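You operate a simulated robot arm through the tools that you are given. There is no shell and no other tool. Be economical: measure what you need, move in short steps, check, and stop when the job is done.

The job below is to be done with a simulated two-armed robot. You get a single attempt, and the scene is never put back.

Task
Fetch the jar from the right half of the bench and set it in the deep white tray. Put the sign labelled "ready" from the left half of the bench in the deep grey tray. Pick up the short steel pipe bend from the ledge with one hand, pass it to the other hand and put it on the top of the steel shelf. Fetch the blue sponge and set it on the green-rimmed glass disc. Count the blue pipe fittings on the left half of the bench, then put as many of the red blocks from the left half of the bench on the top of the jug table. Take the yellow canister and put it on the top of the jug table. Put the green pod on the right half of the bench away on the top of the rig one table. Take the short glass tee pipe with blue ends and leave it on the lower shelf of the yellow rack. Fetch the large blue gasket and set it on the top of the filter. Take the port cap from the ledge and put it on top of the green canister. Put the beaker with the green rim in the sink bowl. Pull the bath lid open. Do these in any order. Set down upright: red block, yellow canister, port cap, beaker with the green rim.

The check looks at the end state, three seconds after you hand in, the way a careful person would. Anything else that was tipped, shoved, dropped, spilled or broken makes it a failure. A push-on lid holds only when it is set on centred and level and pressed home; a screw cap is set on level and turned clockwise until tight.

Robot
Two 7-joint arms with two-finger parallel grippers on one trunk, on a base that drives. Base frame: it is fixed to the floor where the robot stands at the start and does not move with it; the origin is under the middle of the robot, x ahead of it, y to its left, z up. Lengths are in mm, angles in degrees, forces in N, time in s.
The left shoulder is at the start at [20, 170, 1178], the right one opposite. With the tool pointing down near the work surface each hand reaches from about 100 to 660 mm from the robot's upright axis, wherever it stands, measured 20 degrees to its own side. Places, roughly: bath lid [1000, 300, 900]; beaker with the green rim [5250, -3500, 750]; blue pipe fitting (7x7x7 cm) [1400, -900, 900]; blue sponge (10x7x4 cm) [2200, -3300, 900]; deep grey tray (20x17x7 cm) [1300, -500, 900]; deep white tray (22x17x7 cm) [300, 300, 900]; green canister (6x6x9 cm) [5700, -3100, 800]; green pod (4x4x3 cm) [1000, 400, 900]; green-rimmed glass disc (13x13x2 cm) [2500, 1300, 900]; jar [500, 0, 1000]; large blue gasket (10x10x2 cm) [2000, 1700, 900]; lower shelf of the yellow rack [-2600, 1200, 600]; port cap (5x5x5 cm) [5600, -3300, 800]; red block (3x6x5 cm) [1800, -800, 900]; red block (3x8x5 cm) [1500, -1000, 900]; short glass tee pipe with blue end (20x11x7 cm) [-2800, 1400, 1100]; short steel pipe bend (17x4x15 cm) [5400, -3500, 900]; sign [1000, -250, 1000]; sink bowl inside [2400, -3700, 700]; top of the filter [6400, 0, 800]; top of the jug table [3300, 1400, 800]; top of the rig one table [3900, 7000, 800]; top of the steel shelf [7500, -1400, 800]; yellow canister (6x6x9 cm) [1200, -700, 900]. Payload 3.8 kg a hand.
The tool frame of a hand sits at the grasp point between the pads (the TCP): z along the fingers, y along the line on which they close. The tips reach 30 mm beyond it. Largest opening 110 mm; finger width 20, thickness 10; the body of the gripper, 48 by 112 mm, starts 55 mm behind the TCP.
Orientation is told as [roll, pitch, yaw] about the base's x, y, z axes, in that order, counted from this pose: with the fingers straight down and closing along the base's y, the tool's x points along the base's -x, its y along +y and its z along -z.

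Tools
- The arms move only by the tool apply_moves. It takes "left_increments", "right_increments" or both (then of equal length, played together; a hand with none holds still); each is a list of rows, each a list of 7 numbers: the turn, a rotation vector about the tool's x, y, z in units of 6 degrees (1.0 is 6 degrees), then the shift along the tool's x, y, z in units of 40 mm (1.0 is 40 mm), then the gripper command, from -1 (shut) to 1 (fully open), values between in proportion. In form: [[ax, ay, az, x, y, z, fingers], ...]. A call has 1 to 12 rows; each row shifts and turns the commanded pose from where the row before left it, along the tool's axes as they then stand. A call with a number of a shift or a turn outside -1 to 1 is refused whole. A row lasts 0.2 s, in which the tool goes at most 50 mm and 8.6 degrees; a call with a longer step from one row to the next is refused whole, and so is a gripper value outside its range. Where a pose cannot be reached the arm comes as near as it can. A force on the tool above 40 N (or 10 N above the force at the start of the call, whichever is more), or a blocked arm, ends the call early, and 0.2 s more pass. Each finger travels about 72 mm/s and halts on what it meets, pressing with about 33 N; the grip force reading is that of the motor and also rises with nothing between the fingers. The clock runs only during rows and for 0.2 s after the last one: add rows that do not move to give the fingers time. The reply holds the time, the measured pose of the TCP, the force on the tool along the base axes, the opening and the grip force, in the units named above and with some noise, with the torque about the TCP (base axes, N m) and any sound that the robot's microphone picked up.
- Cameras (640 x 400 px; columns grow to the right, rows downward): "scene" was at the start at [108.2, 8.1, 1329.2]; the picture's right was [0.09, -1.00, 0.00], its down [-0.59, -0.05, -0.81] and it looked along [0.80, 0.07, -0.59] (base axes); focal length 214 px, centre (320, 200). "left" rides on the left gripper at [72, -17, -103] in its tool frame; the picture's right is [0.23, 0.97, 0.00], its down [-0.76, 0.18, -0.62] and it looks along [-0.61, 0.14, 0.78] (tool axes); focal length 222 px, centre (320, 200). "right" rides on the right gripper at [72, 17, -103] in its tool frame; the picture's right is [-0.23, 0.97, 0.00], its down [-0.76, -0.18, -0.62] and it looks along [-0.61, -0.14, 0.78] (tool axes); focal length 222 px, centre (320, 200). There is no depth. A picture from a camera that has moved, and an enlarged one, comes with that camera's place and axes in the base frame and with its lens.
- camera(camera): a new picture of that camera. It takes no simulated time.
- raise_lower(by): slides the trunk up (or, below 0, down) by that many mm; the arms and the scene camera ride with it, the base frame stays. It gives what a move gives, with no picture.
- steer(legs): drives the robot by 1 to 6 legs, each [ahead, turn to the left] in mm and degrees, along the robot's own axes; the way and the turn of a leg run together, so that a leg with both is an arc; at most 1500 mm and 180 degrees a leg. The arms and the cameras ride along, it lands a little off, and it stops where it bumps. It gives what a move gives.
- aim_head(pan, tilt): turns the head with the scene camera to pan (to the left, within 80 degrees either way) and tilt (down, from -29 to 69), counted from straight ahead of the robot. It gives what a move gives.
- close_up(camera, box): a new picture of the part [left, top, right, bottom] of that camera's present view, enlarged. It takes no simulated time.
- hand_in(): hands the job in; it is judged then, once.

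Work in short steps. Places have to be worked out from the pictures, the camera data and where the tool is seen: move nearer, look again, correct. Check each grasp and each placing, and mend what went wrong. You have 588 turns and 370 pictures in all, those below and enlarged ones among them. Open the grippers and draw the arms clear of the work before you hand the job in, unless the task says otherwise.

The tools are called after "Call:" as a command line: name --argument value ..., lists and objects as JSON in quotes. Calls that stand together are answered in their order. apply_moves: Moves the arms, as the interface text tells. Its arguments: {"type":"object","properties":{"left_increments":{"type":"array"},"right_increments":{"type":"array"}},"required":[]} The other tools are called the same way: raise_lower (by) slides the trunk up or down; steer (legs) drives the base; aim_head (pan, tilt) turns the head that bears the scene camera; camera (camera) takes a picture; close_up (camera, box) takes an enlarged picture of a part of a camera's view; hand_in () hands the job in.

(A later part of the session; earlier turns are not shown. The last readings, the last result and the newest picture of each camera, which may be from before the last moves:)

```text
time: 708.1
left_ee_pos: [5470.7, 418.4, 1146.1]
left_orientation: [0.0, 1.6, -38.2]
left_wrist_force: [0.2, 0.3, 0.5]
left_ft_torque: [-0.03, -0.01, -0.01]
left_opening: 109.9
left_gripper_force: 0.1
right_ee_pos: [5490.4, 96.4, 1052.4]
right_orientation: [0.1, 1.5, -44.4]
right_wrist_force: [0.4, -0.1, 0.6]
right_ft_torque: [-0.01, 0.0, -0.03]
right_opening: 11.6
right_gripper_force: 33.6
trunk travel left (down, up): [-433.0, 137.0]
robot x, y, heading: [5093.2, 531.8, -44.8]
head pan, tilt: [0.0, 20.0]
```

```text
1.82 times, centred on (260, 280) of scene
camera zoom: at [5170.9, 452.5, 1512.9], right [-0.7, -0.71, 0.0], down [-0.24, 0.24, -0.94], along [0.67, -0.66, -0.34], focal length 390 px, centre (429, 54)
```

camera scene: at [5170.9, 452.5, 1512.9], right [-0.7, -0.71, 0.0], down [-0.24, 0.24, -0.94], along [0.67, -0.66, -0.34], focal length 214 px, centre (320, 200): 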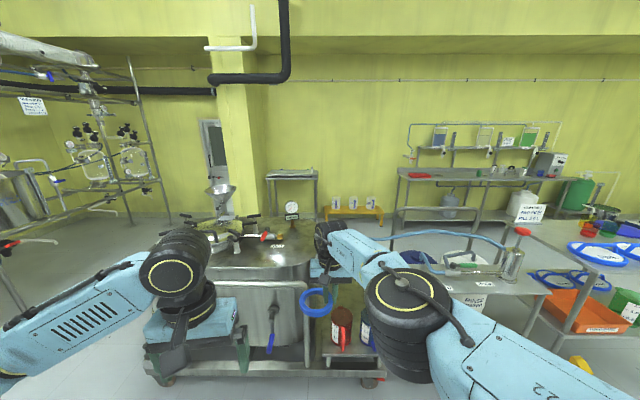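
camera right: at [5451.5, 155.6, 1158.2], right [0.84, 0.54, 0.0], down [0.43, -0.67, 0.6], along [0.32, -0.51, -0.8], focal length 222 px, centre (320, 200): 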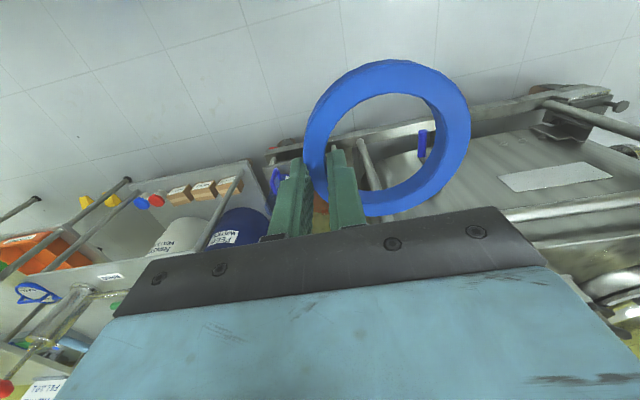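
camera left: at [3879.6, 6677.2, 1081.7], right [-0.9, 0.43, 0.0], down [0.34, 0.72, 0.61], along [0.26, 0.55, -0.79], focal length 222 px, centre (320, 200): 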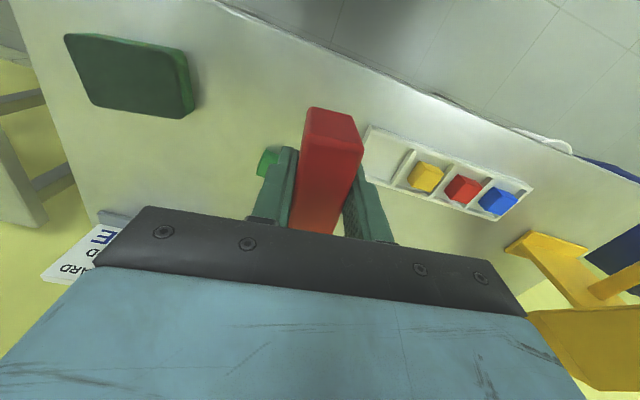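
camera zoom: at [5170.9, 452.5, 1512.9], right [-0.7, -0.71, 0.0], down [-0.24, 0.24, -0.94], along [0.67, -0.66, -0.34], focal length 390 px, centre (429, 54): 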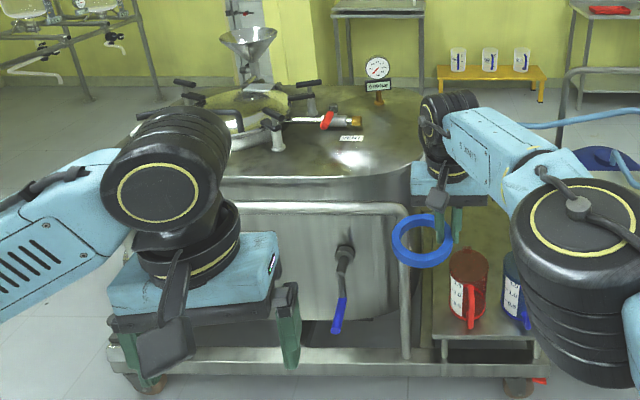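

The filter's lid has a free flat area on its right front, about (6055, -216), lid z≈800. I drive nearer with the gasket held high.

Call:
steer --legs '[[0, 17.5], [560, 0], [0, -17.5]]'

Call:
aim_head --pan -5 --tilt 42

Call:
camera --camera "scene"

Call:
camera --camera "right"

```text
time: 713.3
left_ee_pos: [5969.8, 159.5, 1145.9]
left_orientation: [-0.1, 1.6, -38.6]
left_wrist_force: [-0.3, -0.3, 0.1]
left_ft_torque: [0.01, -0.03, 0.01]
left_opening: 110.0
left_gripper_force: 0.1
right_ee_pos: [5986.6, -164.3, 1052.9]
right_orientation: [0.1, 1.4, -44.6]
right_wrist_force: [-0.4, 0.0, -0.1]
right_ft_torque: [0.02, 0.0, -0.01]
right_opening: 10.8
right_gripper_force: 33.2
trunk travel left (down, up): [-433.0, 137.0]
robot x, y, heading: [5588.7, 274.3, -44.8]
head pan, tilt: [0.0, 20.0]
```

```text
time: 714.2
left_ee_pos: [5969.6, 159.7, 1146.2]
left_orientation: [-0.1, 1.6, -38.5]
left_wrist_force: [-0.1, -0.5, -0.3]
left_ft_torque: [0.01, -0.01, 0.01]
left_opening: 110.2
left_gripper_force: 0.0
right_ee_pos: [5987.1, -165.1, 1052.6]
right_orientation: [0.1, 1.3, -44.7]
right_wrist_force: [0.2, 0.9, -0.5]
right_ft_torque: [0.02, 0.02, 0.04]
right_opening: 10.9
right_gripper_force: 32.6
trunk travel left (down, up): [-433.0, 137.0]
robot x, y, heading: [5590.5, 276.4, -45.0]
head pan, tilt: [-5.0, 42.0]
```

```text
196 pictures are left
camera scene: at [5657.0, 196.8, 1478.6], right [-0.77, -0.64, 0.0], down [-0.43, 0.51, -0.74], along [0.48, -0.57, -0.67], focal length 214 px, centre (320, 200)
```

scene: 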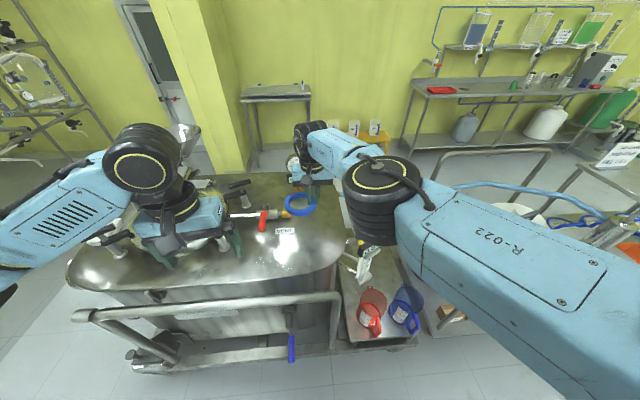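

```text
195 pictures are left
camera right: at [5947.9, -103.4, 1158.3], right [0.85, 0.53, 0.0], down [0.43, -0.67, 0.6], along [0.32, -0.51, -0.8], focal length 222 px, centre (320, 200)
```

right: 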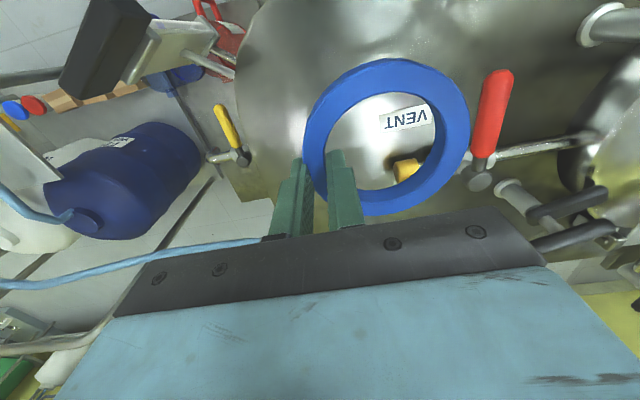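

The "VENT" label triangulates to z≈850, so the lid is at 850. The spot straight below is flat; I shift 16 mm off the label and lower with the arm.

Call:
apply_moves --right_increments '[[0, 0, 0, 0, -0.4, 0, -1], [0, 0, 0, 0, 0, 0.8, -1], [0, 0, 0, 0, 0, 0.8, -1], [0, 0, 0, 0, 0, 0.8, -1], [0, 0, 0, 0, 0, 0.8, -1], [0, 0, 0, 0, 0, 0.5, -1], [0, 0, 0, 0, 0, 0, -1]]'

Call:
camera --camera "right"

Call:
camera --camera "scene"

```text
time: 715.8
left_ee_pos: [5968.7, 159.7, 1147.0]
left_orientation: [-0.1, 1.5, -38.5]
left_wrist_force: [0.1, 0.5, -0.8]
left_ft_torque: [-0.02, -0.03, 0.0]
left_opening: 109.6
left_gripper_force: 0.1
right_ee_pos: [5948.9, -157.9, 913.6]
right_orientation: [0.1, 1.3, -44.6]
right_wrist_force: [0.2, -0.2, 0.3]
right_ft_torque: [0.0, 0.0, -0.02]
right_opening: 10.4
right_gripper_force: 32.9
right hand out of reach, approached as far as the arm can: row 1, 3, 4, 5, 6
trunk travel left (down, up): [-433.0, 137.0]
robot x, y, heading: [5587.1, 276.7, -44.9]
head pan, tilt: [-5.0, 42.0]
```

```text
194 pictures are left
camera right: at [5909.1, -97.1, 1018.2], right [0.85, 0.53, 0.0], down [0.43, -0.67, 0.6], along [0.32, -0.51, -0.8], focal length 222 px, centre (320, 200)
```

right: 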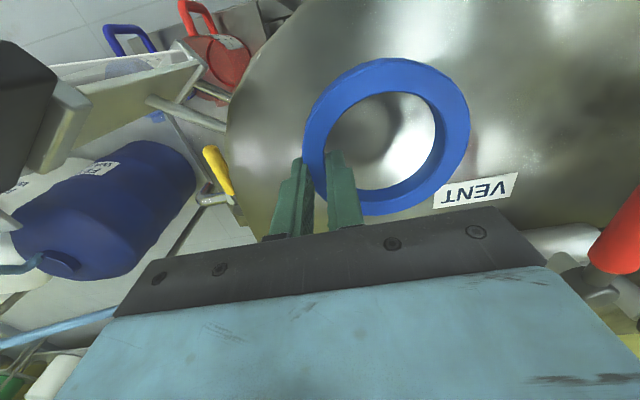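

```text
193 pictures are left
camera scene: at [5656.9, 196.3, 1478.6], right [-0.77, -0.64, 0.0], down [-0.43, 0.51, -0.74], along [0.48, -0.57, -0.67], focal length 214 px, centre (320, 200)
```

scene: 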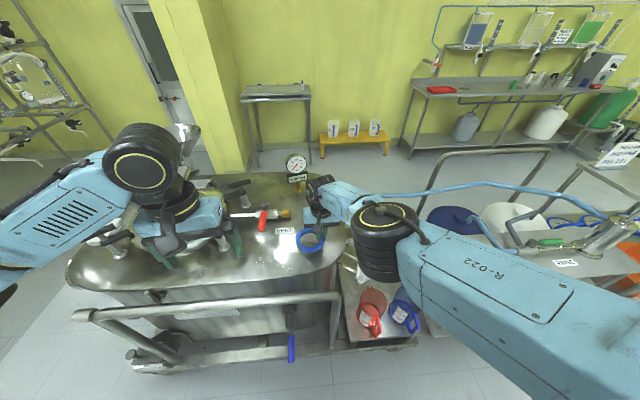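

The ring is 30 mm above the flat lid, clear of the label. I lower the last bit by the trunk.

Call:
raise_lower --by -24

Call:
raise_lower --by -5

Call:
camera --camera "right"

```text
time: 716.5
left_ee_pos: [5968.7, 160.1, 1121.4]
left_orientation: [-0.2, 1.5, -38.5]
left_wrist_force: [-0.2, 0.0, -0.2]
left_ft_torque: [-0.01, -0.02, 0.04]
left_opening: 109.9
left_gripper_force: 0.0
right_ee_pos: [5948.3, -156.1, 889.2]
right_orientation: [0.1, 1.5, -44.6]
right_wrist_force: [-0.5, -0.1, -0.5]
right_ft_torque: [0.01, 0.04, 0.03]
right_opening: 10.1
right_gripper_force: 33.1
trunk travel left (down, up): [-409.0, 161.0]
robot x, y, heading: [5589.8, 272.7, -45.1]
head pan, tilt: [-5.0, 42.0]
```

```text
time: 717.0
left_ee_pos: [5968.9, 159.1, 1118.3]
left_orientation: [-0.1, 1.6, -38.5]
left_wrist_force: [0.0, 0.7, 0.6]
left_ft_torque: [0.01, 0.01, 0.01]
left_opening: 110.0
left_gripper_force: 0.0
right_ee_pos: [5948.5, -156.8, 884.5]
right_orientation: [0.1, 1.4, -44.6]
right_wrist_force: [-0.4, 0.4, -1.0]
right_ft_torque: [0.01, 0.0, -0.01]
right_opening: 10.0
right_gripper_force: 33.2
trunk travel left (down, up): [-404.0, 166.0]
robot x, y, heading: [5586.4, 277.6, -44.9]
head pan, tilt: [-5.0, 42.0]
```

```text
192 pictures are left
camera right: at [5909.2, -96.8, 989.6], right [0.85, 0.53, 0.0], down [0.43, -0.67, 0.6], along [0.32, -0.51, -0.8], focal length 222 px, centre (320, 200)
```

right: 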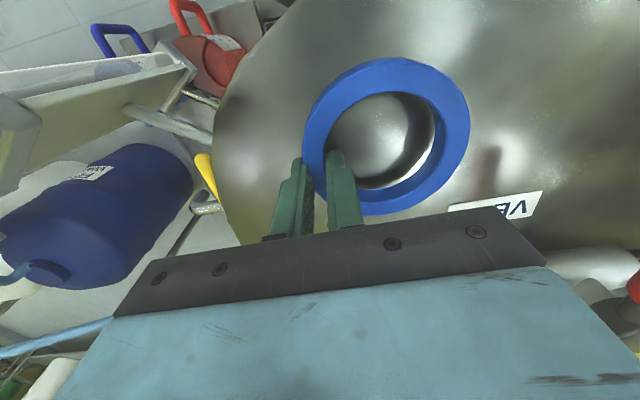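

Call:
raise_lower --by -4

Call:
raise_lower --by -4

Call:
raise_lower --by -4

```text
time: 717.5
left_ee_pos: [5968.9, 160.1, 1113.7]
left_orientation: [-0.1, 1.6, -38.5]
left_wrist_force: [0.1, 0.2, 0.7]
left_ft_torque: [0.02, 0.0, -0.01]
left_opening: 110.0
left_gripper_force: 0.0
right_ee_pos: [5948.8, -157.7, 881.2]
right_orientation: [0.1, 1.4, -44.7]
right_wrist_force: [0.0, -0.4, -1.8]
right_ft_torque: [-0.02, -0.01, -0.01]
right_opening: 10.0
right_gripper_force: 33.3
trunk travel left (down, up): [-400.0, 170.0]
robot x, y, heading: [5584.9, 272.9, -44.9]
head pan, tilt: [-5.0, 42.0]
```

```text
time: 718.1
left_ee_pos: [5969.0, 159.0, 1110.4]
left_orientation: [-0.1, 1.6, -38.5]
left_wrist_force: [-0.8, -0.1, -0.1]
left_ft_torque: [-0.01, 0.0, 0.0]
left_opening: 110.1
left_gripper_force: 0.0
right_ee_pos: [5948.6, -156.8, 875.4]
right_orientation: [0.1, 1.5, -44.8]
right_wrist_force: [1.0, -0.2, 0.4]
right_ft_torque: [-0.06, -0.02, -0.01]
right_opening: 9.7
right_gripper_force: 32.9
trunk travel left (down, up): [-396.0, 174.0]
robot x, y, heading: [5584.8, 274.8, -44.8]
head pan, tilt: [-5.0, 42.0]
```

```text
time: 718.6
left_ee_pos: [5969.6, 158.8, 1105.4]
left_orientation: [-0.1, 1.6, -38.6]
left_wrist_force: [-1.2, -0.5, 0.3]
left_ft_torque: [0.0, 0.01, -0.03]
left_opening: 109.8
left_gripper_force: 0.0
right_ee_pos: [5949.2, -157.7, 871.6]
right_orientation: [0.1, 1.4, -44.9]
right_wrist_force: [0.0, -1.3, -0.5]
right_ft_torque: [-0.02, 0.0, -0.01]
right_opening: 10.0
right_gripper_force: 33.0
trunk travel left (down, up): [-392.0, 178.0]
robot x, y, heading: [5585.3, 273.2, -44.8]
head pan, tilt: [-5.0, 42.0]
```

Call:
raise_lower --by -6

Call:
raise_lower --by -6

Call:
camera --camera "right"

```text
time: 719.2
left_ee_pos: [5966.9, 161.0, 1101.4]
left_orientation: [0.0, 1.4, -38.5]
left_wrist_force: [0.3, 0.1, 0.5]
left_ft_torque: [-0.02, 0.0, 0.01]
left_opening: 109.8
left_gripper_force: 0.1
right_ee_pos: [5948.9, -156.4, 870.6]
right_orientation: [0.2, 0.9, -44.7]
right_wrist_force: [-5.4, 1.5, 32.4]
right_ft_torque: [-0.25, -0.43, -0.02]
right_opening: 9.7
right_gripper_force: 32.9
trunk travel left (down, up): [-386.0, 184.0]
robot x, y, heading: [5590.2, 276.7, -44.8]
head pan, tilt: [-5.0, 42.0]
```

```text
time: 719.5
left_ee_pos: [5967.4, 160.0, 1099.5]
left_orientation: [-0.1, 1.5, -38.5]
left_wrist_force: [0.3, -0.4, -0.1]
left_ft_torque: [-0.01, -0.03, 0.0]
left_opening: 110.1
left_gripper_force: 0.0
right_ee_pos: [5948.4, -157.4, 871.0]
right_orientation: [0.1, 0.9, -44.7]
right_wrist_force: [-8.8, 5.5, 16.6]
right_ft_torque: [0.01, -0.01, 0.05]
right_opening: 9.6
right_gripper_force: 33.6
trunk travel left (down, up): [-385.0, 185.0]
robot x, y, heading: [5591.0, 275.7, -45.0]
head pan, tilt: [-5.0, 42.0]
stopped: the force on the tool passed its limit at 48 N (the readings are from after the stop); the commanded pose is now the measured one
```

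```text
191 pictures are left
camera right: at [5909.3, -96.8, 975.6], right [0.85, 0.53, 0.0], down [0.42, -0.67, 0.61], along [0.32, -0.52, -0.79], focal length 222 px, centre (320, 200)
```

right: 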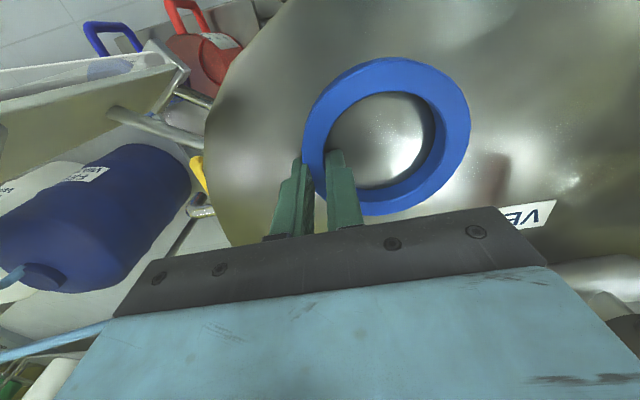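

Contact on the lid. I raise 2 mm, open the fingers a little and rise.

Call:
raise_lower --by 2

Call:
apply_moves --right_increments '[[0, 0, 0, 0, 0, 0, -0.6], [0, 0, 0, 0, 0, 0, -0.45], [0, 0, 0, 0, 0, 0, -0.35], [0, 0, 0, 0, 0, 0, -0.35]]'

Call:
raise_lower --by 60

Call:
camera --camera "right"

```text
time: 720.0
left_ee_pos: [5968.2, 159.9, 1101.0]
left_orientation: [-0.2, 1.4, -38.5]
left_wrist_force: [-0.3, -0.3, -0.3]
left_ft_torque: [0.0, 0.0, -0.01]
left_opening: 109.8
left_gripper_force: 0.1
right_ee_pos: [5950.6, -158.7, 870.5]
right_orientation: [0.1, 1.0, -44.6]
right_wrist_force: [-3.6, 3.5, 6.0]
right_ft_torque: [0.0, -0.03, 0.0]
right_opening: 9.9
right_gripper_force: 33.2
trunk travel left (down, up): [-387.0, 183.0]
robot x, y, heading: [5588.2, 275.2, -45.0]
head pan, tilt: [-5.0, 42.0]
```

```text
time: 721.0
left_ee_pos: [5969.3, 159.3, 1098.9]
left_orientation: [-0.1, 1.6, -38.5]
left_wrist_force: [0.1, -0.4, 0.3]
left_ft_torque: [-0.01, 0.02, -0.03]
left_opening: 110.0
left_gripper_force: 0.0
right_ee_pos: [5949.7, -159.3, 870.5]
right_orientation: [0.1, 1.0, -44.9]
right_wrist_force: [-0.2, -0.4, -1.0]
right_ft_torque: [-0.03, 0.0, 0.02]
right_opening: 35.7
right_gripper_force: 0.1
trunk travel left (down, up): [-387.0, 183.0]
robot x, y, heading: [5590.8, 274.1, -45.1]
head pan, tilt: [-5.0, 42.0]
```

```text
time: 722.0
left_ee_pos: [5969.3, 158.5, 1158.1]
left_orientation: [-0.1, 1.6, -38.4]
left_wrist_force: [0.7, 0.4, -0.5]
left_ft_torque: [0.02, 0.0, 0.01]
left_opening: 110.0
left_gripper_force: 0.0
right_ee_pos: [5950.0, -159.4, 930.5]
right_orientation: [0.1, 1.0, -44.7]
right_wrist_force: [-0.2, 0.9, 0.0]
right_ft_torque: [0.0, 0.01, -0.04]
right_opening: 35.6
right_gripper_force: 0.2
trunk travel left (down, up): [-447.0, 123.0]
robot x, y, heading: [5591.8, 273.6, -44.7]
head pan, tilt: [-5.0, 42.0]
```

```text
190 pictures are left
camera right: at [5910.8, -98.1, 1035.3], right [0.85, 0.53, 0.0], down [0.42, -0.67, 0.61], along [0.32, -0.52, -0.79], focal length 222 px, centre (320, 200)
```

right: 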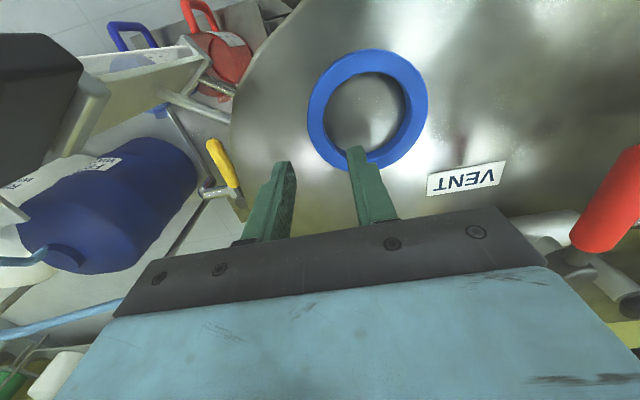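

The gasket lies flat on the filter's lid. I raise the hands and drive all the way back round to the aisle, then toward the right side of the room.

Call:
raise_lower --by 110

Call:
steer --legs '[[-560, 0], [0, 179], [1350, 0], [1350, 0], [1250, 0], [0, 91]]'

Call:
steer --legs '[[1250, 0], [1250, 0], [0, 90], [1450, 0], [1450, 0]]'

```text
time: 723.4
left_ee_pos: [5968.4, 159.4, 1270.0]
left_orientation: [0.0, 1.6, -38.4]
left_wrist_force: [-0.8, 0.1, 0.1]
left_ft_torque: [0.02, -0.03, 0.0]
left_opening: 110.3
left_gripper_force: 0.1
right_ee_pos: [5951.2, -157.5, 1040.6]
right_orientation: [0.2, 1.1, -44.8]
right_wrist_force: [-0.4, -0.4, 1.4]
right_ft_torque: [0.01, 0.0, -0.03]
right_opening: 35.6
right_gripper_force: 0.0
trunk travel left (down, up): [-557.0, 13.0]
robot x, y, heading: [5588.2, 275.0, -45.0]
head pan, tilt: [-5.0, 42.0]
```

```text
time: 754.9
left_ee_pos: [2223.5, 3405.2, 1271.6]
left_orientation: [-0.4, 1.5, -168.9]
left_wrist_force: [0.6, 0.4, 0.6]
left_ft_torque: [-0.03, 0.04, 0.0]
left_opening: 109.8
left_gripper_force: 0.2
right_ee_pos: [1992.8, 3622.6, 1041.3]
right_orientation: [0.0, 1.0, -175.1]
right_wrist_force: [0.0, -0.4, 0.5]
right_ft_torque: [-0.02, 0.02, 0.01]
right_opening: 35.9
right_gripper_force: 0.1
trunk travel left (down, up): [-557.0, 13.0]
robot x, y, heading: [2552.7, 3621.9, -175.6]
head pan, tilt: [-5.0, 42.0]
stopped in leg 6: the robot was blocked; the commanded pose is now the measured one
```

```text
time: 755.6
left_ee_pos: [2221.9, 3405.1, 1270.6]
left_orientation: [-0.2, 1.6, -169.0]
left_wrist_force: [-0.3, -0.2, 0.6]
left_ft_torque: [0.01, -0.01, 0.01]
left_opening: 109.7
left_gripper_force: 0.1
right_ee_pos: [1991.9, 3623.7, 1040.1]
right_orientation: [0.1, 1.1, -175.1]
right_wrist_force: [-0.5, 0.5, 0.3]
right_ft_torque: [-0.04, 0.02, 0.02]
right_opening: 35.8
right_gripper_force: 0.1
trunk travel left (down, up): [-557.0, 13.0]
robot x, y, heading: [2554.4, 3618.9, -175.2]
head pan, tilt: [-5.0, 42.0]
stopped in leg 1: the robot was blocked; the commanded pose is now the measured one
```

Blocked while turning: my right elbow may be near the fan. I look right.

Call:
aim_head --pan -75 --tilt 15

Call:
camera --camera "scene"

```text
time: 757.0
left_ee_pos: [2221.9, 3405.3, 1270.6]
left_orientation: [-0.2, 1.5, -169.0]
left_wrist_force: [0.7, 0.1, -0.3]
left_ft_torque: [0.01, 0.04, 0.01]
left_opening: 110.2
left_gripper_force: 0.2
right_ee_pos: [1992.5, 3623.8, 1039.8]
right_orientation: [0.1, 1.2, -175.1]
right_wrist_force: [0.1, 0.1, 0.3]
right_ft_torque: [-0.03, 0.0, 0.01]
right_opening: 35.9
right_gripper_force: 0.0
trunk travel left (down, up): [-557.0, 13.0]
robot x, y, heading: [2558.3, 3618.9, -175.6]
head pan, tilt: [-75.0, 15.0]
```

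```text
189 pictures are left
camera scene: at [2505.4, 3705.9, 1644.9], right [0.94, 0.34, 0.0], down [0.09, -0.24, -0.97], along [-0.32, 0.91, -0.26], focal length 214 px, centre (320, 200)
```

scene: 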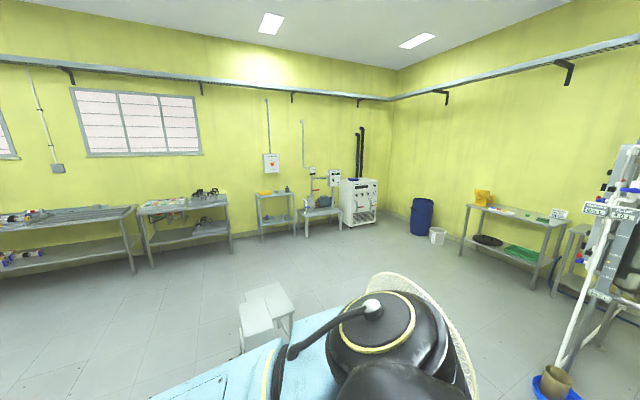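

The elbow is against the fan's guard. I turn back 15° the other way and look again.

Call:
steer --legs '[[0, -15]]'

Call:
camera --camera "scene"

```text
time: 758.3
left_ee_pos: [2178.0, 3498.0, 1271.0]
left_orientation: [-0.1, 1.5, 176.1]
left_wrist_force: [0.1, -0.7, 0.2]
left_ft_torque: [0.02, -0.03, -0.03]
left_opening: 109.7
left_gripper_force: 0.2
right_ee_pos: [2013.0, 3768.5, 1040.3]
right_orientation: [0.1, 1.1, 170.0]
right_wrist_force: [1.3, 0.1, 0.2]
right_ft_torque: [-0.01, 0.0, -0.02]
right_opening: 36.1
right_gripper_force: 0.2
trunk travel left (down, up): [-557.0, 13.0]
robot x, y, heading: [2560.2, 3622.4, 169.6]
head pan, tilt: [-75.0, 15.0]
```

```text
188 pictures are left
camera scene: at [2529.4, 3716.0, 1644.9], right [1.0, 0.08, 0.0], down [0.02, -0.26, -0.97], along [-0.08, 0.96, -0.26], focal length 214 px, centre (320, 200)
```

scene: 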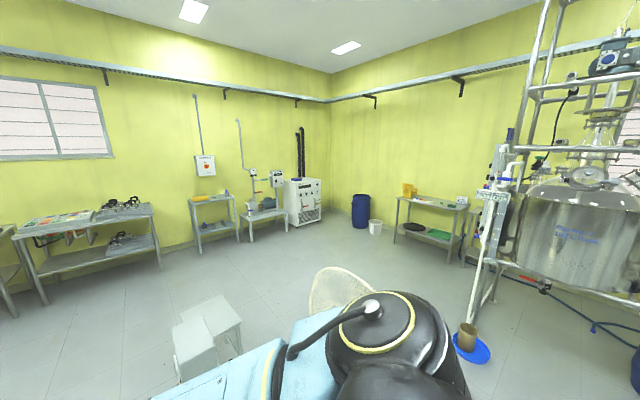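

Call:
steer --legs '[[-350, 0]]'

Call:
aim_head --pan -40 --tilt 25

Call:
camera --camera "scene"

```text
time: 760.6
left_ee_pos: [2520.9, 3436.4, 1269.5]
left_orientation: [-0.2, 1.5, 176.0]
left_wrist_force: [0.4, 1.2, 0.0]
left_ft_torque: [0.0, 0.02, 0.0]
left_opening: 110.1
left_gripper_force: 0.0
right_ee_pos: [2357.1, 3708.0, 1040.8]
right_orientation: [0.1, 1.1, 169.9]
right_wrist_force: [0.1, -0.5, -0.3]
right_ft_torque: [0.01, 0.01, 0.03]
right_opening: 35.8
right_gripper_force: 0.0
trunk travel left (down, up): [-557.0, 13.0]
robot x, y, heading: [2901.5, 3554.0, 169.5]
head pan, tilt: [-75.0, 15.0]
```

```text
time: 761.6
left_ee_pos: [2520.9, 3436.0, 1271.6]
left_orientation: [-0.3, 1.5, 176.1]
left_wrist_force: [-0.1, -0.1, -0.1]
left_ft_torque: [0.0, -0.03, 0.01]
left_opening: 110.0
left_gripper_force: 0.0
right_ee_pos: [2355.9, 3706.1, 1041.3]
right_orientation: [0.1, 1.1, 169.8]
right_wrist_force: [0.2, -0.5, 0.5]
right_ft_torque: [0.02, -0.05, -0.01]
right_opening: 35.8
right_gripper_force: 0.1
trunk travel left (down, up): [-557.0, 13.0]
robot x, y, heading: [2901.6, 3555.6, 169.5]
head pan, tilt: [-40.0, 25.0]
```

```text
187 pictures are left
camera scene: at [2821.9, 3631.9, 1628.7], right [0.77, 0.64, 0.0], down [0.27, -0.33, -0.91], along [-0.58, 0.7, -0.42], focal length 214 px, centre (320, 200)
```

scene: 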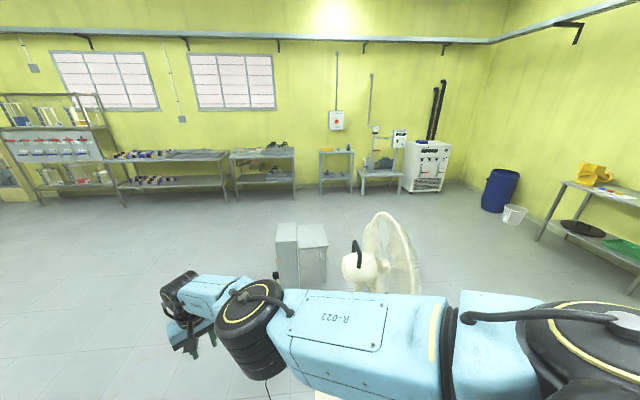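

The fan still stands upright. I back off further before turning, then take a wider path to the left end of the long table.

Call:
steer --legs '[[-400, 0], [0, 24], [1280, 0], [0, 31.5], [1025, 0], [1025, 0]]'

Call:
steer --legs '[[0, 90], [1450, 0], [1450, 0], [1450, 0]]'

```text
time: 782.7
left_ee_pos: [468.5, 1362.8, 1270.1]
left_orientation: [-0.2, 1.4, -128.7]
left_wrist_force: [-0.7, 0.1, 0.1]
left_ft_torque: [0.01, 0.02, 0.0]
left_opening: 109.9
left_gripper_force: 0.1
right_ee_pos: [151.8, 1382.9, 1040.2]
right_orientation: [0.1, 1.1, -135.2]
right_wrist_force: [-0.3, 0.4, -0.3]
right_ft_torque: [-0.01, 0.01, 0.03]
right_opening: 36.2
right_gripper_force: 0.0
trunk travel left (down, up): [-557.0, 13.0]
robot x, y, heading: [586.1, 1744.9, -134.9]
head pan, tilt: [-40.0, 25.0]
```

```text
time: 807.4
left_ee_pos: [4087.5, -1404.6, 1270.6]
left_orientation: [-0.2, 1.5, -37.8]
left_wrist_force: [-0.8, 0.1, 0.4]
left_ft_torque: [0.0, 0.04, -0.03]
left_opening: 110.1
left_gripper_force: 0.2
right_ee_pos: [4073.7, -1719.9, 1039.9]
right_orientation: [0.1, 1.0, -44.0]
right_wrist_force: [1.4, 0.7, -0.8]
right_ft_torque: [0.03, 0.04, 0.01]
right_opening: 35.9
right_gripper_force: 0.0
trunk travel left (down, up): [-557.0, 13.0]
robot x, y, heading: [3707.6, -1290.7, -44.3]
head pan, tilt: [-40.0, 25.0]
```

Call:
aim_head --pan 0 --tilt 15

Call:
camera --camera "scene"

Call:
aim_head --pan -60 --tilt 15

Call:
camera --camera "scene"

Call:
aim_head --pan 50 --tilt 15

Call:
camera --camera "scene"

```text
time: 808.5
left_ee_pos: [4087.1, -1403.5, 1270.8]
left_orientation: [-0.3, 1.5, -37.8]
left_wrist_force: [0.7, 0.3, -0.3]
left_ft_torque: [0.0, -0.02, -0.01]
left_opening: 109.9
left_gripper_force: 0.1
right_ee_pos: [4072.1, -1721.6, 1040.2]
right_orientation: [0.0, 1.1, -44.1]
right_wrist_force: [-0.8, 0.3, -0.1]
right_ft_torque: [-0.02, -0.01, 0.01]
right_opening: 35.8
right_gripper_force: 0.1
trunk travel left (down, up): [-557.0, 13.0]
robot x, y, heading: [3706.4, -1292.2, -44.2]
head pan, tilt: [0.0, 15.0]
```

```text
186 pictures are left
camera scene: at [3786.7, -1371.6, 1644.9], right [-0.7, -0.72, 0.0], down [-0.19, 0.18, -0.97], along [0.69, -0.67, -0.26], focal length 214 px, centre (320, 200)
```

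scene: 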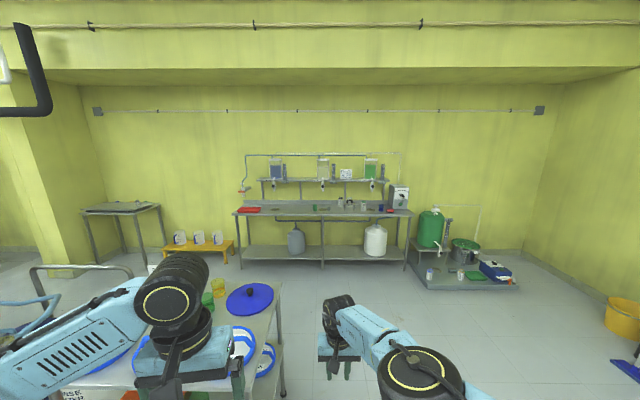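

```text
time: 809.8
left_ee_pos: [4086.7, -1403.6, 1271.4]
left_orientation: [-0.2, 1.4, -37.8]
left_wrist_force: [0.2, 0.1, -0.7]
left_ft_torque: [-0.01, 0.0, -0.02]
left_opening: 110.1
left_gripper_force: 0.0
right_ee_pos: [4071.9, -1720.1, 1040.6]
right_orientation: [0.2, 1.1, -44.0]
right_wrist_force: [-0.6, 0.0, -0.6]
right_ft_torque: [-0.03, -0.02, -0.01]
right_opening: 35.8
right_gripper_force: 0.1
trunk travel left (down, up): [-557.0, 13.0]
robot x, y, heading: [3707.6, -1289.2, -44.0]
head pan, tilt: [-60.0, 15.0]
```

```text
185 pictures are left
camera scene: at [3696.8, -1396.8, 1644.9], right [-0.97, 0.25, 0.0], down [0.06, 0.25, -0.97], along [-0.24, -0.94, -0.26], focal length 214 px, centre (320, 200)
```

scene: 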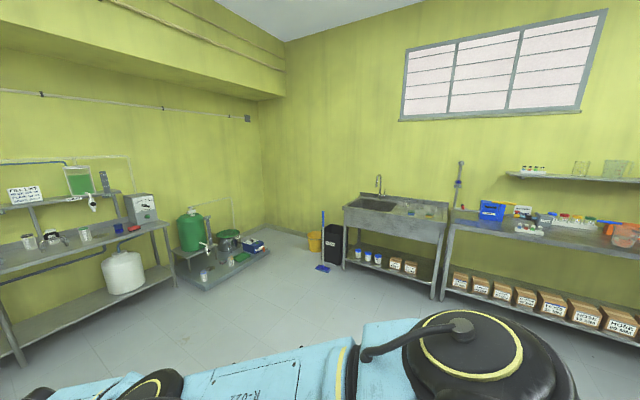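

```text
time: 811.6
left_ee_pos: [4087.3, -1403.4, 1271.0]
left_orientation: [-0.2, 1.5, -37.7]
left_wrist_force: [0.7, -0.2, 0.3]
left_ft_torque: [-0.01, -0.01, 0.02]
left_opening: 109.9
left_gripper_force: 0.0
right_ee_pos: [4072.3, -1720.9, 1040.8]
right_orientation: [0.2, 1.2, -44.0]
right_wrist_force: [-0.3, 0.2, 0.0]
right_ft_torque: [-0.01, 0.02, -0.03]
right_opening: 35.8
right_gripper_force: 0.1
trunk travel left (down, up): [-557.0, 13.0]
robot x, y, heading: [3700.7, -1291.3, -44.4]
head pan, tilt: [50.0, 15.0]
```

```text
184 pictures are left
camera scene: at [3812.7, -1297.0, 1644.9], right [0.1, -1.0, 0.0], down [-0.26, -0.03, -0.97], along [0.96, 0.1, -0.26], focal length 214 px, centre (320, 200)
```

scene: 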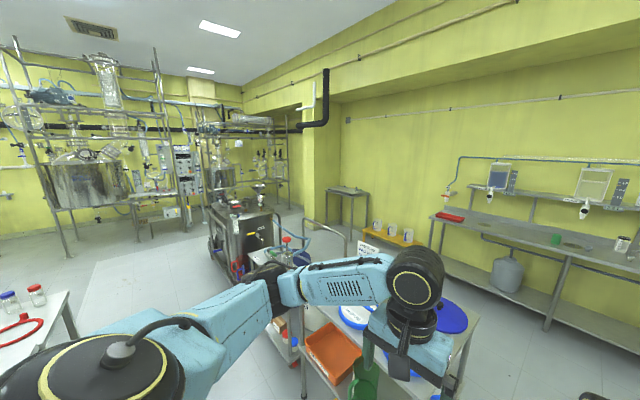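

The ledge bench is straight ahead against the far wall; the plate rack's corner at the left needs clearance, so I steer slightly right and drive up.

Call:
steer --legs '[[0, -9], [1200, 0], [900, 0], [0, 8]]'

Call:
aim_head --pan 0 --tilt 35

Call:
camera --camera "scene"

```text
time: 823.3
left_ee_pos: [5337.1, -3103.1, 1272.5]
left_orientation: [-0.2, 1.5, -39.2]
left_wrist_force: [-0.8, -0.3, 0.2]
left_ft_torque: [0.04, 0.03, 0.0]
left_opening: 110.1
left_gripper_force: 0.1
right_ee_pos: [5316.4, -3418.4, 1039.2]
right_orientation: [0.0, 1.2, -45.2]
right_wrist_force: [-0.9, -0.5, 0.7]
right_ft_torque: [0.0, 0.02, 0.01]
right_opening: 35.9
right_gripper_force: 0.1
trunk travel left (down, up): [-557.0, 13.0]
robot x, y, heading: [4955.5, -2983.7, -45.4]
head pan, tilt: [50.0, 15.0]
```

```text
time: 824.5
left_ee_pos: [5337.1, -3101.8, 1270.2]
left_orientation: [-0.2, 1.6, -39.1]
left_wrist_force: [-0.3, -0.4, 1.3]
left_ft_torque: [0.01, 0.04, -0.01]
left_opening: 109.9
left_gripper_force: 0.1
right_ee_pos: [5315.3, -3417.9, 1040.0]
right_orientation: [0.1, 1.1, -45.3]
right_wrist_force: [-0.7, 0.0, 0.1]
right_ft_torque: [0.0, -0.01, 0.05]
right_opening: 35.7
right_gripper_force: 0.1
trunk travel left (down, up): [-557.0, 13.0]
robot x, y, heading: [4957.3, -2983.0, -45.5]
head pan, tilt: [0.0, 35.0]
```

```text
183 pictures are left
camera scene: at [5033.1, -3059.8, 1612.9], right [-0.71, -0.7, 0.0], down [-0.4, 0.41, -0.82], along [0.57, -0.58, -0.57], focal length 214 px, centre (320, 200)
```

scene: 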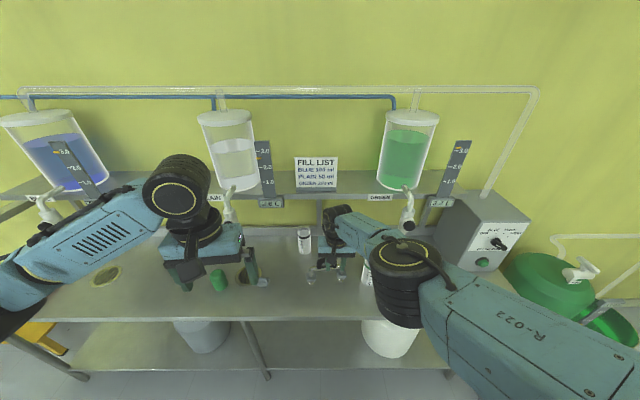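

I draw both hands back to uncover the bench.

Call:
apply_moves --left_increments '[[0, 0, 0, 0.8, 0.9, 0, 1], [0, 0, 0, 0.8, 0.9, 0, 1], [0, 0, 0, 0.5, 0.9, 0, 1], [0, 0, 0, 0, 0.9, 0, 1], [0, 0, 0, 0, 0.9, 0, 1]]' --right_increments '[[0, 0, 0, 0.8, -0.8, -0.4, 0.5], [0, 0, 0, 0.8, -0.8, -0.4, 1], [0, 0, 0, 0.8, -0.8, -0.4, 1], [0, 0, 0, 0.8, -0.8, -0.4, 1], [0, 0, 0, 0.5, -0.8, -0.4, 1]]'

Call:
camera --camera "scene"

```text
time: 825.7
left_ee_pos: [5387.8, -2911.6, 1273.0]
left_orientation: [-0.4, 1.6, -39.1]
left_wrist_force: [0.4, 0.2, -0.5]
left_ft_torque: [-0.04, 0.02, -0.04]
left_opening: 110.0
left_gripper_force: 0.2
left hand out of reach, approached as far as the arm can: row 3
right_ee_pos: [5314.1, -3416.5, 1041.0]
right_orientation: [0.1, 1.2, -45.2]
right_wrist_force: [-0.1, 0.3, -0.1]
right_ft_torque: [-0.02, -0.02, 0.01]
right_opening: 110.1
right_gripper_force: 0.0
right hand out of reach, approached as far as the arm can: row 1, 2, 3, 4, 5
trunk travel left (down, up): [-557.0, 13.0]
robot x, y, heading: [4954.2, -2985.6, -45.5]
head pan, tilt: [0.0, 35.0]
```

```text
182 pictures are left
camera scene: at [5032.3, -3059.1, 1613.0], right [-0.71, -0.7, 0.0], down [-0.4, 0.41, -0.82], along [0.57, -0.58, -0.57], focal length 214 px, centre (320, 200)
```

scene: 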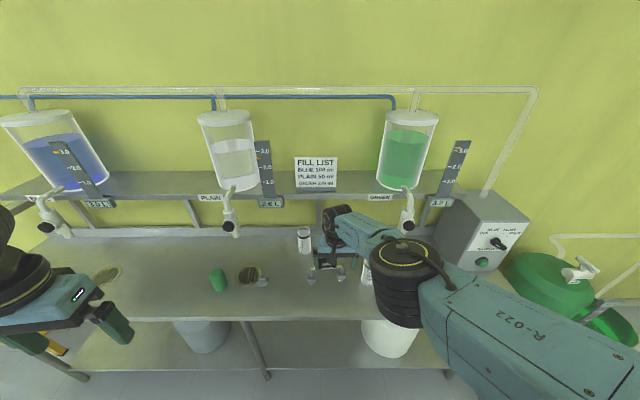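

Call:
apply_moves --right_increments '[[0, 0, 0, 0, -0.8, 0, 1], [0, 0, 0, 0, -0.8, 0, 1], [0, 0, 0, 0, -0.8, 0, 1], [0, 0, 0, 0, 0, -0.8, 1], [0, 0, 0, 0, 0, -0.8, 1]]'

Call:
camera --camera "scene"

```text
time: 826.9
left_ee_pos: [5386.5, -2913.2, 1272.4]
left_orientation: [-0.3, 1.5, -39.1]
left_wrist_force: [-0.5, -0.4, 0.0]
left_ft_torque: [-0.03, 0.01, 0.04]
left_opening: 110.1
left_gripper_force: 0.0
right_ee_pos: [5259.0, -3503.0, 1096.3]
right_orientation: [0.0, 0.9, -45.7]
right_wrist_force: [0.0, -0.1, -0.1]
right_ft_torque: [0.01, -0.04, -0.03]
right_opening: 110.0
right_gripper_force: 0.0
right hand out of reach, approached as far as the arm can: row 1, 2, 3, 4
trunk travel left (down, up): [-557.0, 13.0]
robot x, y, heading: [4954.3, -2985.2, -45.2]
head pan, tilt: [0.0, 35.0]
```

```text
181 pictures are left
camera scene: at [5031.7, -3059.8, 1613.0], right [-0.71, -0.7, 0.0], down [-0.4, 0.41, -0.82], along [0.57, -0.58, -0.57], focal length 214 px, centre (320, 200)
```

scene: 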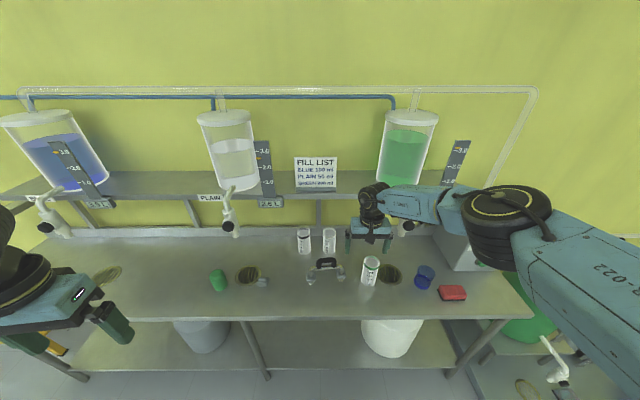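

Call:
close_up --camera "scene" --box '[190, 215, 350, 315]'

Call:
close_up --camera "scene" --box '[290, 215, 480, 315]'

```text
4.00 times, centred on (270, 265) of scene
camera zoom: at [5031.7, -3059.8, 1613.0], right [-0.71, -0.7, 0.0], down [-0.4, 0.41, -0.82], along [0.57, -0.58, -0.57], focal length 858 px, centre (520, -60)
```

zoom: 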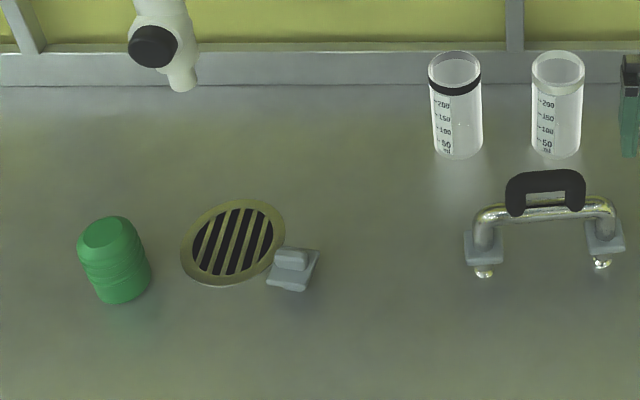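

```text
3.37 times, centred on (385, 265) of scene
camera zoom: at [5031.7, -3059.8, 1613.0], right [-0.71, -0.7, 0.0], down [-0.4, 0.41, -0.82], along [0.57, -0.58, -0.57], focal length 722 px, centre (101, -19)
```

zoom: 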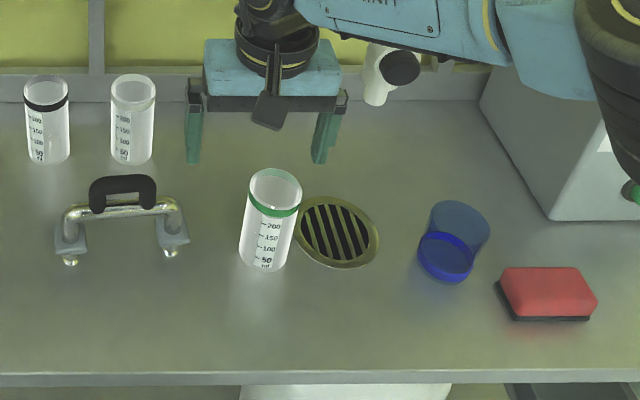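

I can see everything: port cap (grey, square), green canister, pipe bend with its black handle, green-rimmed beaker. I shift the robot left and nearer for cap and canister.

Call:
steer --legs '[[0, 56], [313, 0], [0, -56]]'

Call:
raise_lower --by -200

Call:
aim_head --pan 0 --tilt 45

Call:
camera --camera "scene"

Call:
camera --camera "left"

```text
time: 832.7
left_ee_pos: [5570.1, -2618.5, 1272.5]
left_orientation: [-0.3, 1.4, -4.1]
left_wrist_force: [-0.5, -2.0, 0.5]
left_ft_torque: [0.1, -0.04, 0.01]
left_opening: 110.0
left_gripper_force: 0.0
right_ee_pos: [5798.9, -3139.6, 1096.7]
right_orientation: [2.3, 2.2, -7.6]
right_wrist_force: [-7.4, 27.3, 7.2]
right_ft_torque: [-2.73, -0.8, 0.07]
right_opening: 110.1
right_gripper_force: 0.0
trunk travel left (down, up): [-557.0, 13.0]
robot x, y, heading: [5260.7, -2922.3, -10.1]
head pan, tilt: [0.0, 35.0]
stopped in leg 3: the force on the tool passed its limit at 113 N (the readings are from after the stop); the commanded pose is now the measured one
```

```text
time: 833.2
left_ee_pos: [5571.8, -2618.5, 1266.9]
left_orientation: [-0.3, 1.3, -4.1]
left_wrist_force: [-0.6, -1.3, 0.7]
left_ft_torque: [0.05, 0.01, 0.02]
left_opening: 110.2
left_gripper_force: 0.1
right_ee_pos: [5798.7, -3138.6, 1089.9]
right_orientation: [2.3, 2.2, -7.7]
right_wrist_force: [-8.9, 19.8, 3.4]
right_ft_torque: [-2.16, -0.92, -0.18]
right_opening: 110.2
right_gripper_force: 0.1
trunk travel left (down, up): [-551.0, 19.0]
robot x, y, heading: [5262.1, -2921.6, -10.4]
head pan, tilt: [0.0, 35.0]
stopped: the force on the tool passed its limit at 43 N (the readings are from after the stop); the commanded pose is now the measured one
```

```text
time: 833.9
left_ee_pos: [5571.5, -2614.8, 1266.0]
left_orientation: [-0.4, 1.4, -3.9]
left_wrist_force: [-0.2, -0.5, -0.4]
left_ft_torque: [0.01, 0.02, -0.02]
left_opening: 109.9
left_gripper_force: 0.1
right_ee_pos: [5799.7, -3138.8, 1090.6]
right_orientation: [1.9, 2.1, -8.1]
right_wrist_force: [-20.1, 25.1, -1.7]
right_ft_torque: [-2.19, -1.76, -0.72]
right_opening: 110.3
right_gripper_force: 0.0
trunk travel left (down, up): [-551.0, 19.0]
robot x, y, heading: [5259.6, -2923.5, -10.1]
head pan, tilt: [0.0, 45.0]
```

```text
178 pictures are left
camera scene: at [5358.5, -2936.7, 1592.6], right [-0.18, -0.98, 0.0], down [-0.69, 0.12, -0.71], along [0.7, -0.13, -0.7], focal length 214 px, centre (320, 200)
```

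scene: 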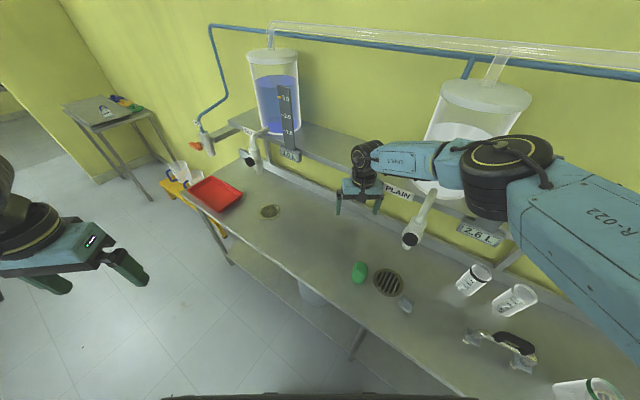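

```text
177 pictures are left
camera left: at [5500.2, -2626.6, 1371.1], right [-0.16, 0.99, 0.0], down [0.79, 0.13, 0.6], along [0.6, 0.1, -0.8], focal length 222 px, centre (320, 200)
```

left: 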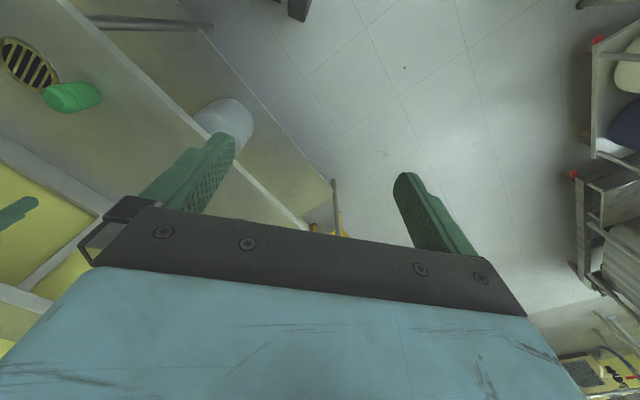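

The right hand has touched the ledge shelf while turning. I turn back left 10° and check for harm.

Call:
steer --legs '[[0, 12]]'

Call:
camera --camera "scene"

```text
time: 834.6
left_ee_pos: [5568.2, -2617.0, 1266.7]
left_orientation: [-0.3, 1.4, -3.5]
left_wrist_force: [-0.6, 0.1, -0.4]
left_ft_torque: [0.04, 0.02, 0.04]
left_opening: 110.2
left_gripper_force: 0.0
right_ee_pos: [5799.6, -3137.5, 1088.1]
right_orientation: [1.8, 2.8, -7.9]
right_wrist_force: [-8.9, 6.0, 3.2]
right_ft_torque: [-0.81, -0.81, -0.39]
right_opening: 110.0
right_gripper_force: 0.1
trunk travel left (down, up): [-551.0, 19.0]
robot x, y, heading: [5261.0, -2925.2, -9.6]
head pan, tilt: [0.0, 45.0]
stopped in leg 1: the force on the tool passed its limit at 47 N (the readings are from after the stop); the commanded pose is now the measured one
```

```text
176 pictures are left
camera scene: at [5359.8, -2939.9, 1592.5], right [-0.17, -0.99, 0.0], down [-0.7, 0.12, -0.71], along [0.7, -0.12, -0.71], focal length 214 px, centre (320, 200)
```

scene: 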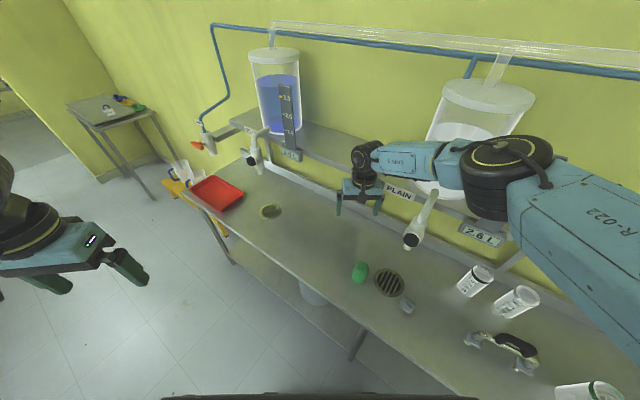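

I retract the right hand straight back from the shelf in small steps.

Call:
apply_moves --right_increments '[[0, 0, 0, 0.3, 0.2, 0, 1], [0, 0, 0, 0.5, 0.2, 0, 1], [0, 0, 0, 0.7, 0.2, 0, 1], [0, 0, 0, 0.8, 0.2, 0, 1]]'

Call:
camera --camera "scene"

```text
time: 835.6
left_ee_pos: [5571.3, -2616.5, 1266.8]
left_orientation: [-0.2, 1.5, -3.5]
left_wrist_force: [-0.8, -0.3, 0.3]
left_ft_torque: [-0.01, -0.05, -0.03]
left_opening: 109.9
left_gripper_force: 0.0
right_ee_pos: [5714.6, -3095.8, 1093.1]
right_orientation: [1.6, 2.7, -8.0]
right_wrist_force: [0.0, -0.2, 0.8]
right_ft_torque: [0.01, -0.03, 0.03]
right_opening: 110.0
right_gripper_force: 0.0
trunk travel left (down, up): [-551.0, 19.0]
robot x, y, heading: [5258.4, -2922.8, -10.0]
head pan, tilt: [0.0, 45.0]
```

```text
175 pictures are left
camera scene: at [5361.1, -2940.6, 1592.4], right [-0.17, -0.99, 0.0], down [-0.7, 0.12, -0.71], along [0.7, -0.12, -0.71], focal length 214 px, centre (320, 200)
```

scene: 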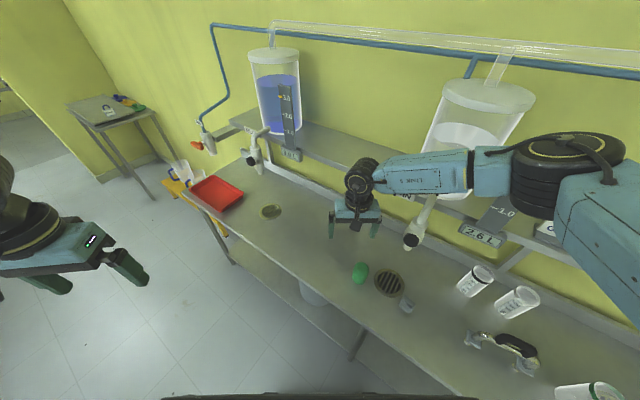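

The hand is free, the fixtures look undisturbed. I pull the right hand well back, then finish the turn.

Call:
apply_moves --right_increments '[[0, 0, 0, 0.9, 0, 0, 1], [0, 0, 0, 0.9, 0, 0, 1], [0, 0, 0, 0.9, 0, 0, 1], [0, 0, 0, 0.9, 0, 0, 1], [0, 0, 0, 0.9, 0, 0, 1]]'

Call:
steer --legs '[[-120, 0], [0, -35]]'

Call:
camera --camera "scene"

```text
time: 836.8
left_ee_pos: [5570.6, -2616.4, 1265.6]
left_orientation: [-0.2, 1.5, -3.4]
left_wrist_force: [-0.9, -0.9, -0.6]
left_ft_torque: [-0.02, 0.0, 0.0]
left_opening: 109.9
left_gripper_force: 0.2
right_ee_pos: [5535.7, -3071.8, 1101.1]
right_orientation: [1.7, 2.8, -8.0]
right_wrist_force: [-0.6, -0.4, -0.6]
right_ft_torque: [-0.03, -0.01, 0.02]
right_opening: 110.0
right_gripper_force: 0.1
trunk travel left (down, up): [-551.0, 19.0]
robot x, y, heading: [5261.7, -2920.6, -9.8]
head pan, tilt: [0.0, 45.0]
```

```text
time: 839.7
left_ee_pos: [5572.3, -2828.3, 1264.4]
left_orientation: [-0.1, 1.7, -38.4]
left_wrist_force: [-0.7, -0.4, -1.0]
left_ft_torque: [0.0, 0.02, 0.0]
left_opening: 110.1
left_gripper_force: 0.1
right_ee_pos: [5283.0, -3181.1, 1101.6]
right_orientation: [1.6, 2.8, -42.8]
right_wrist_force: [0.5, -0.3, -0.7]
right_ft_torque: [-0.03, 0.02, -0.01]
right_opening: 109.8
right_gripper_force: 0.2
trunk travel left (down, up): [-551.0, 19.0]
robot x, y, heading: [5143.3, -2902.6, -44.5]
head pan, tilt: [0.0, 45.0]
```

```text
174 pictures are left
camera scene: at [5216.0, -2975.1, 1592.3], right [-0.7, -0.71, 0.0], down [-0.5, 0.5, -0.71], along [0.5, -0.5, -0.71], focal length 214 px, centre (320, 200)
```

scene: 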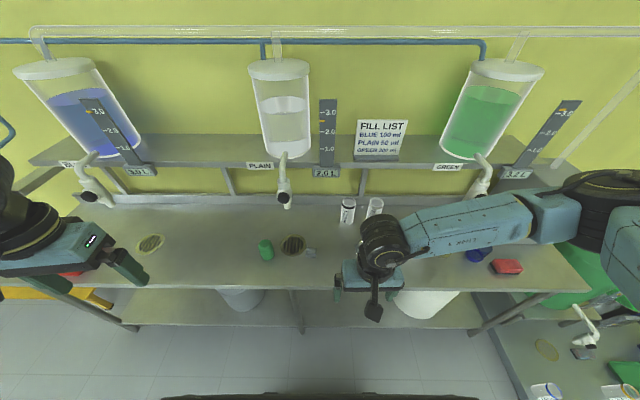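

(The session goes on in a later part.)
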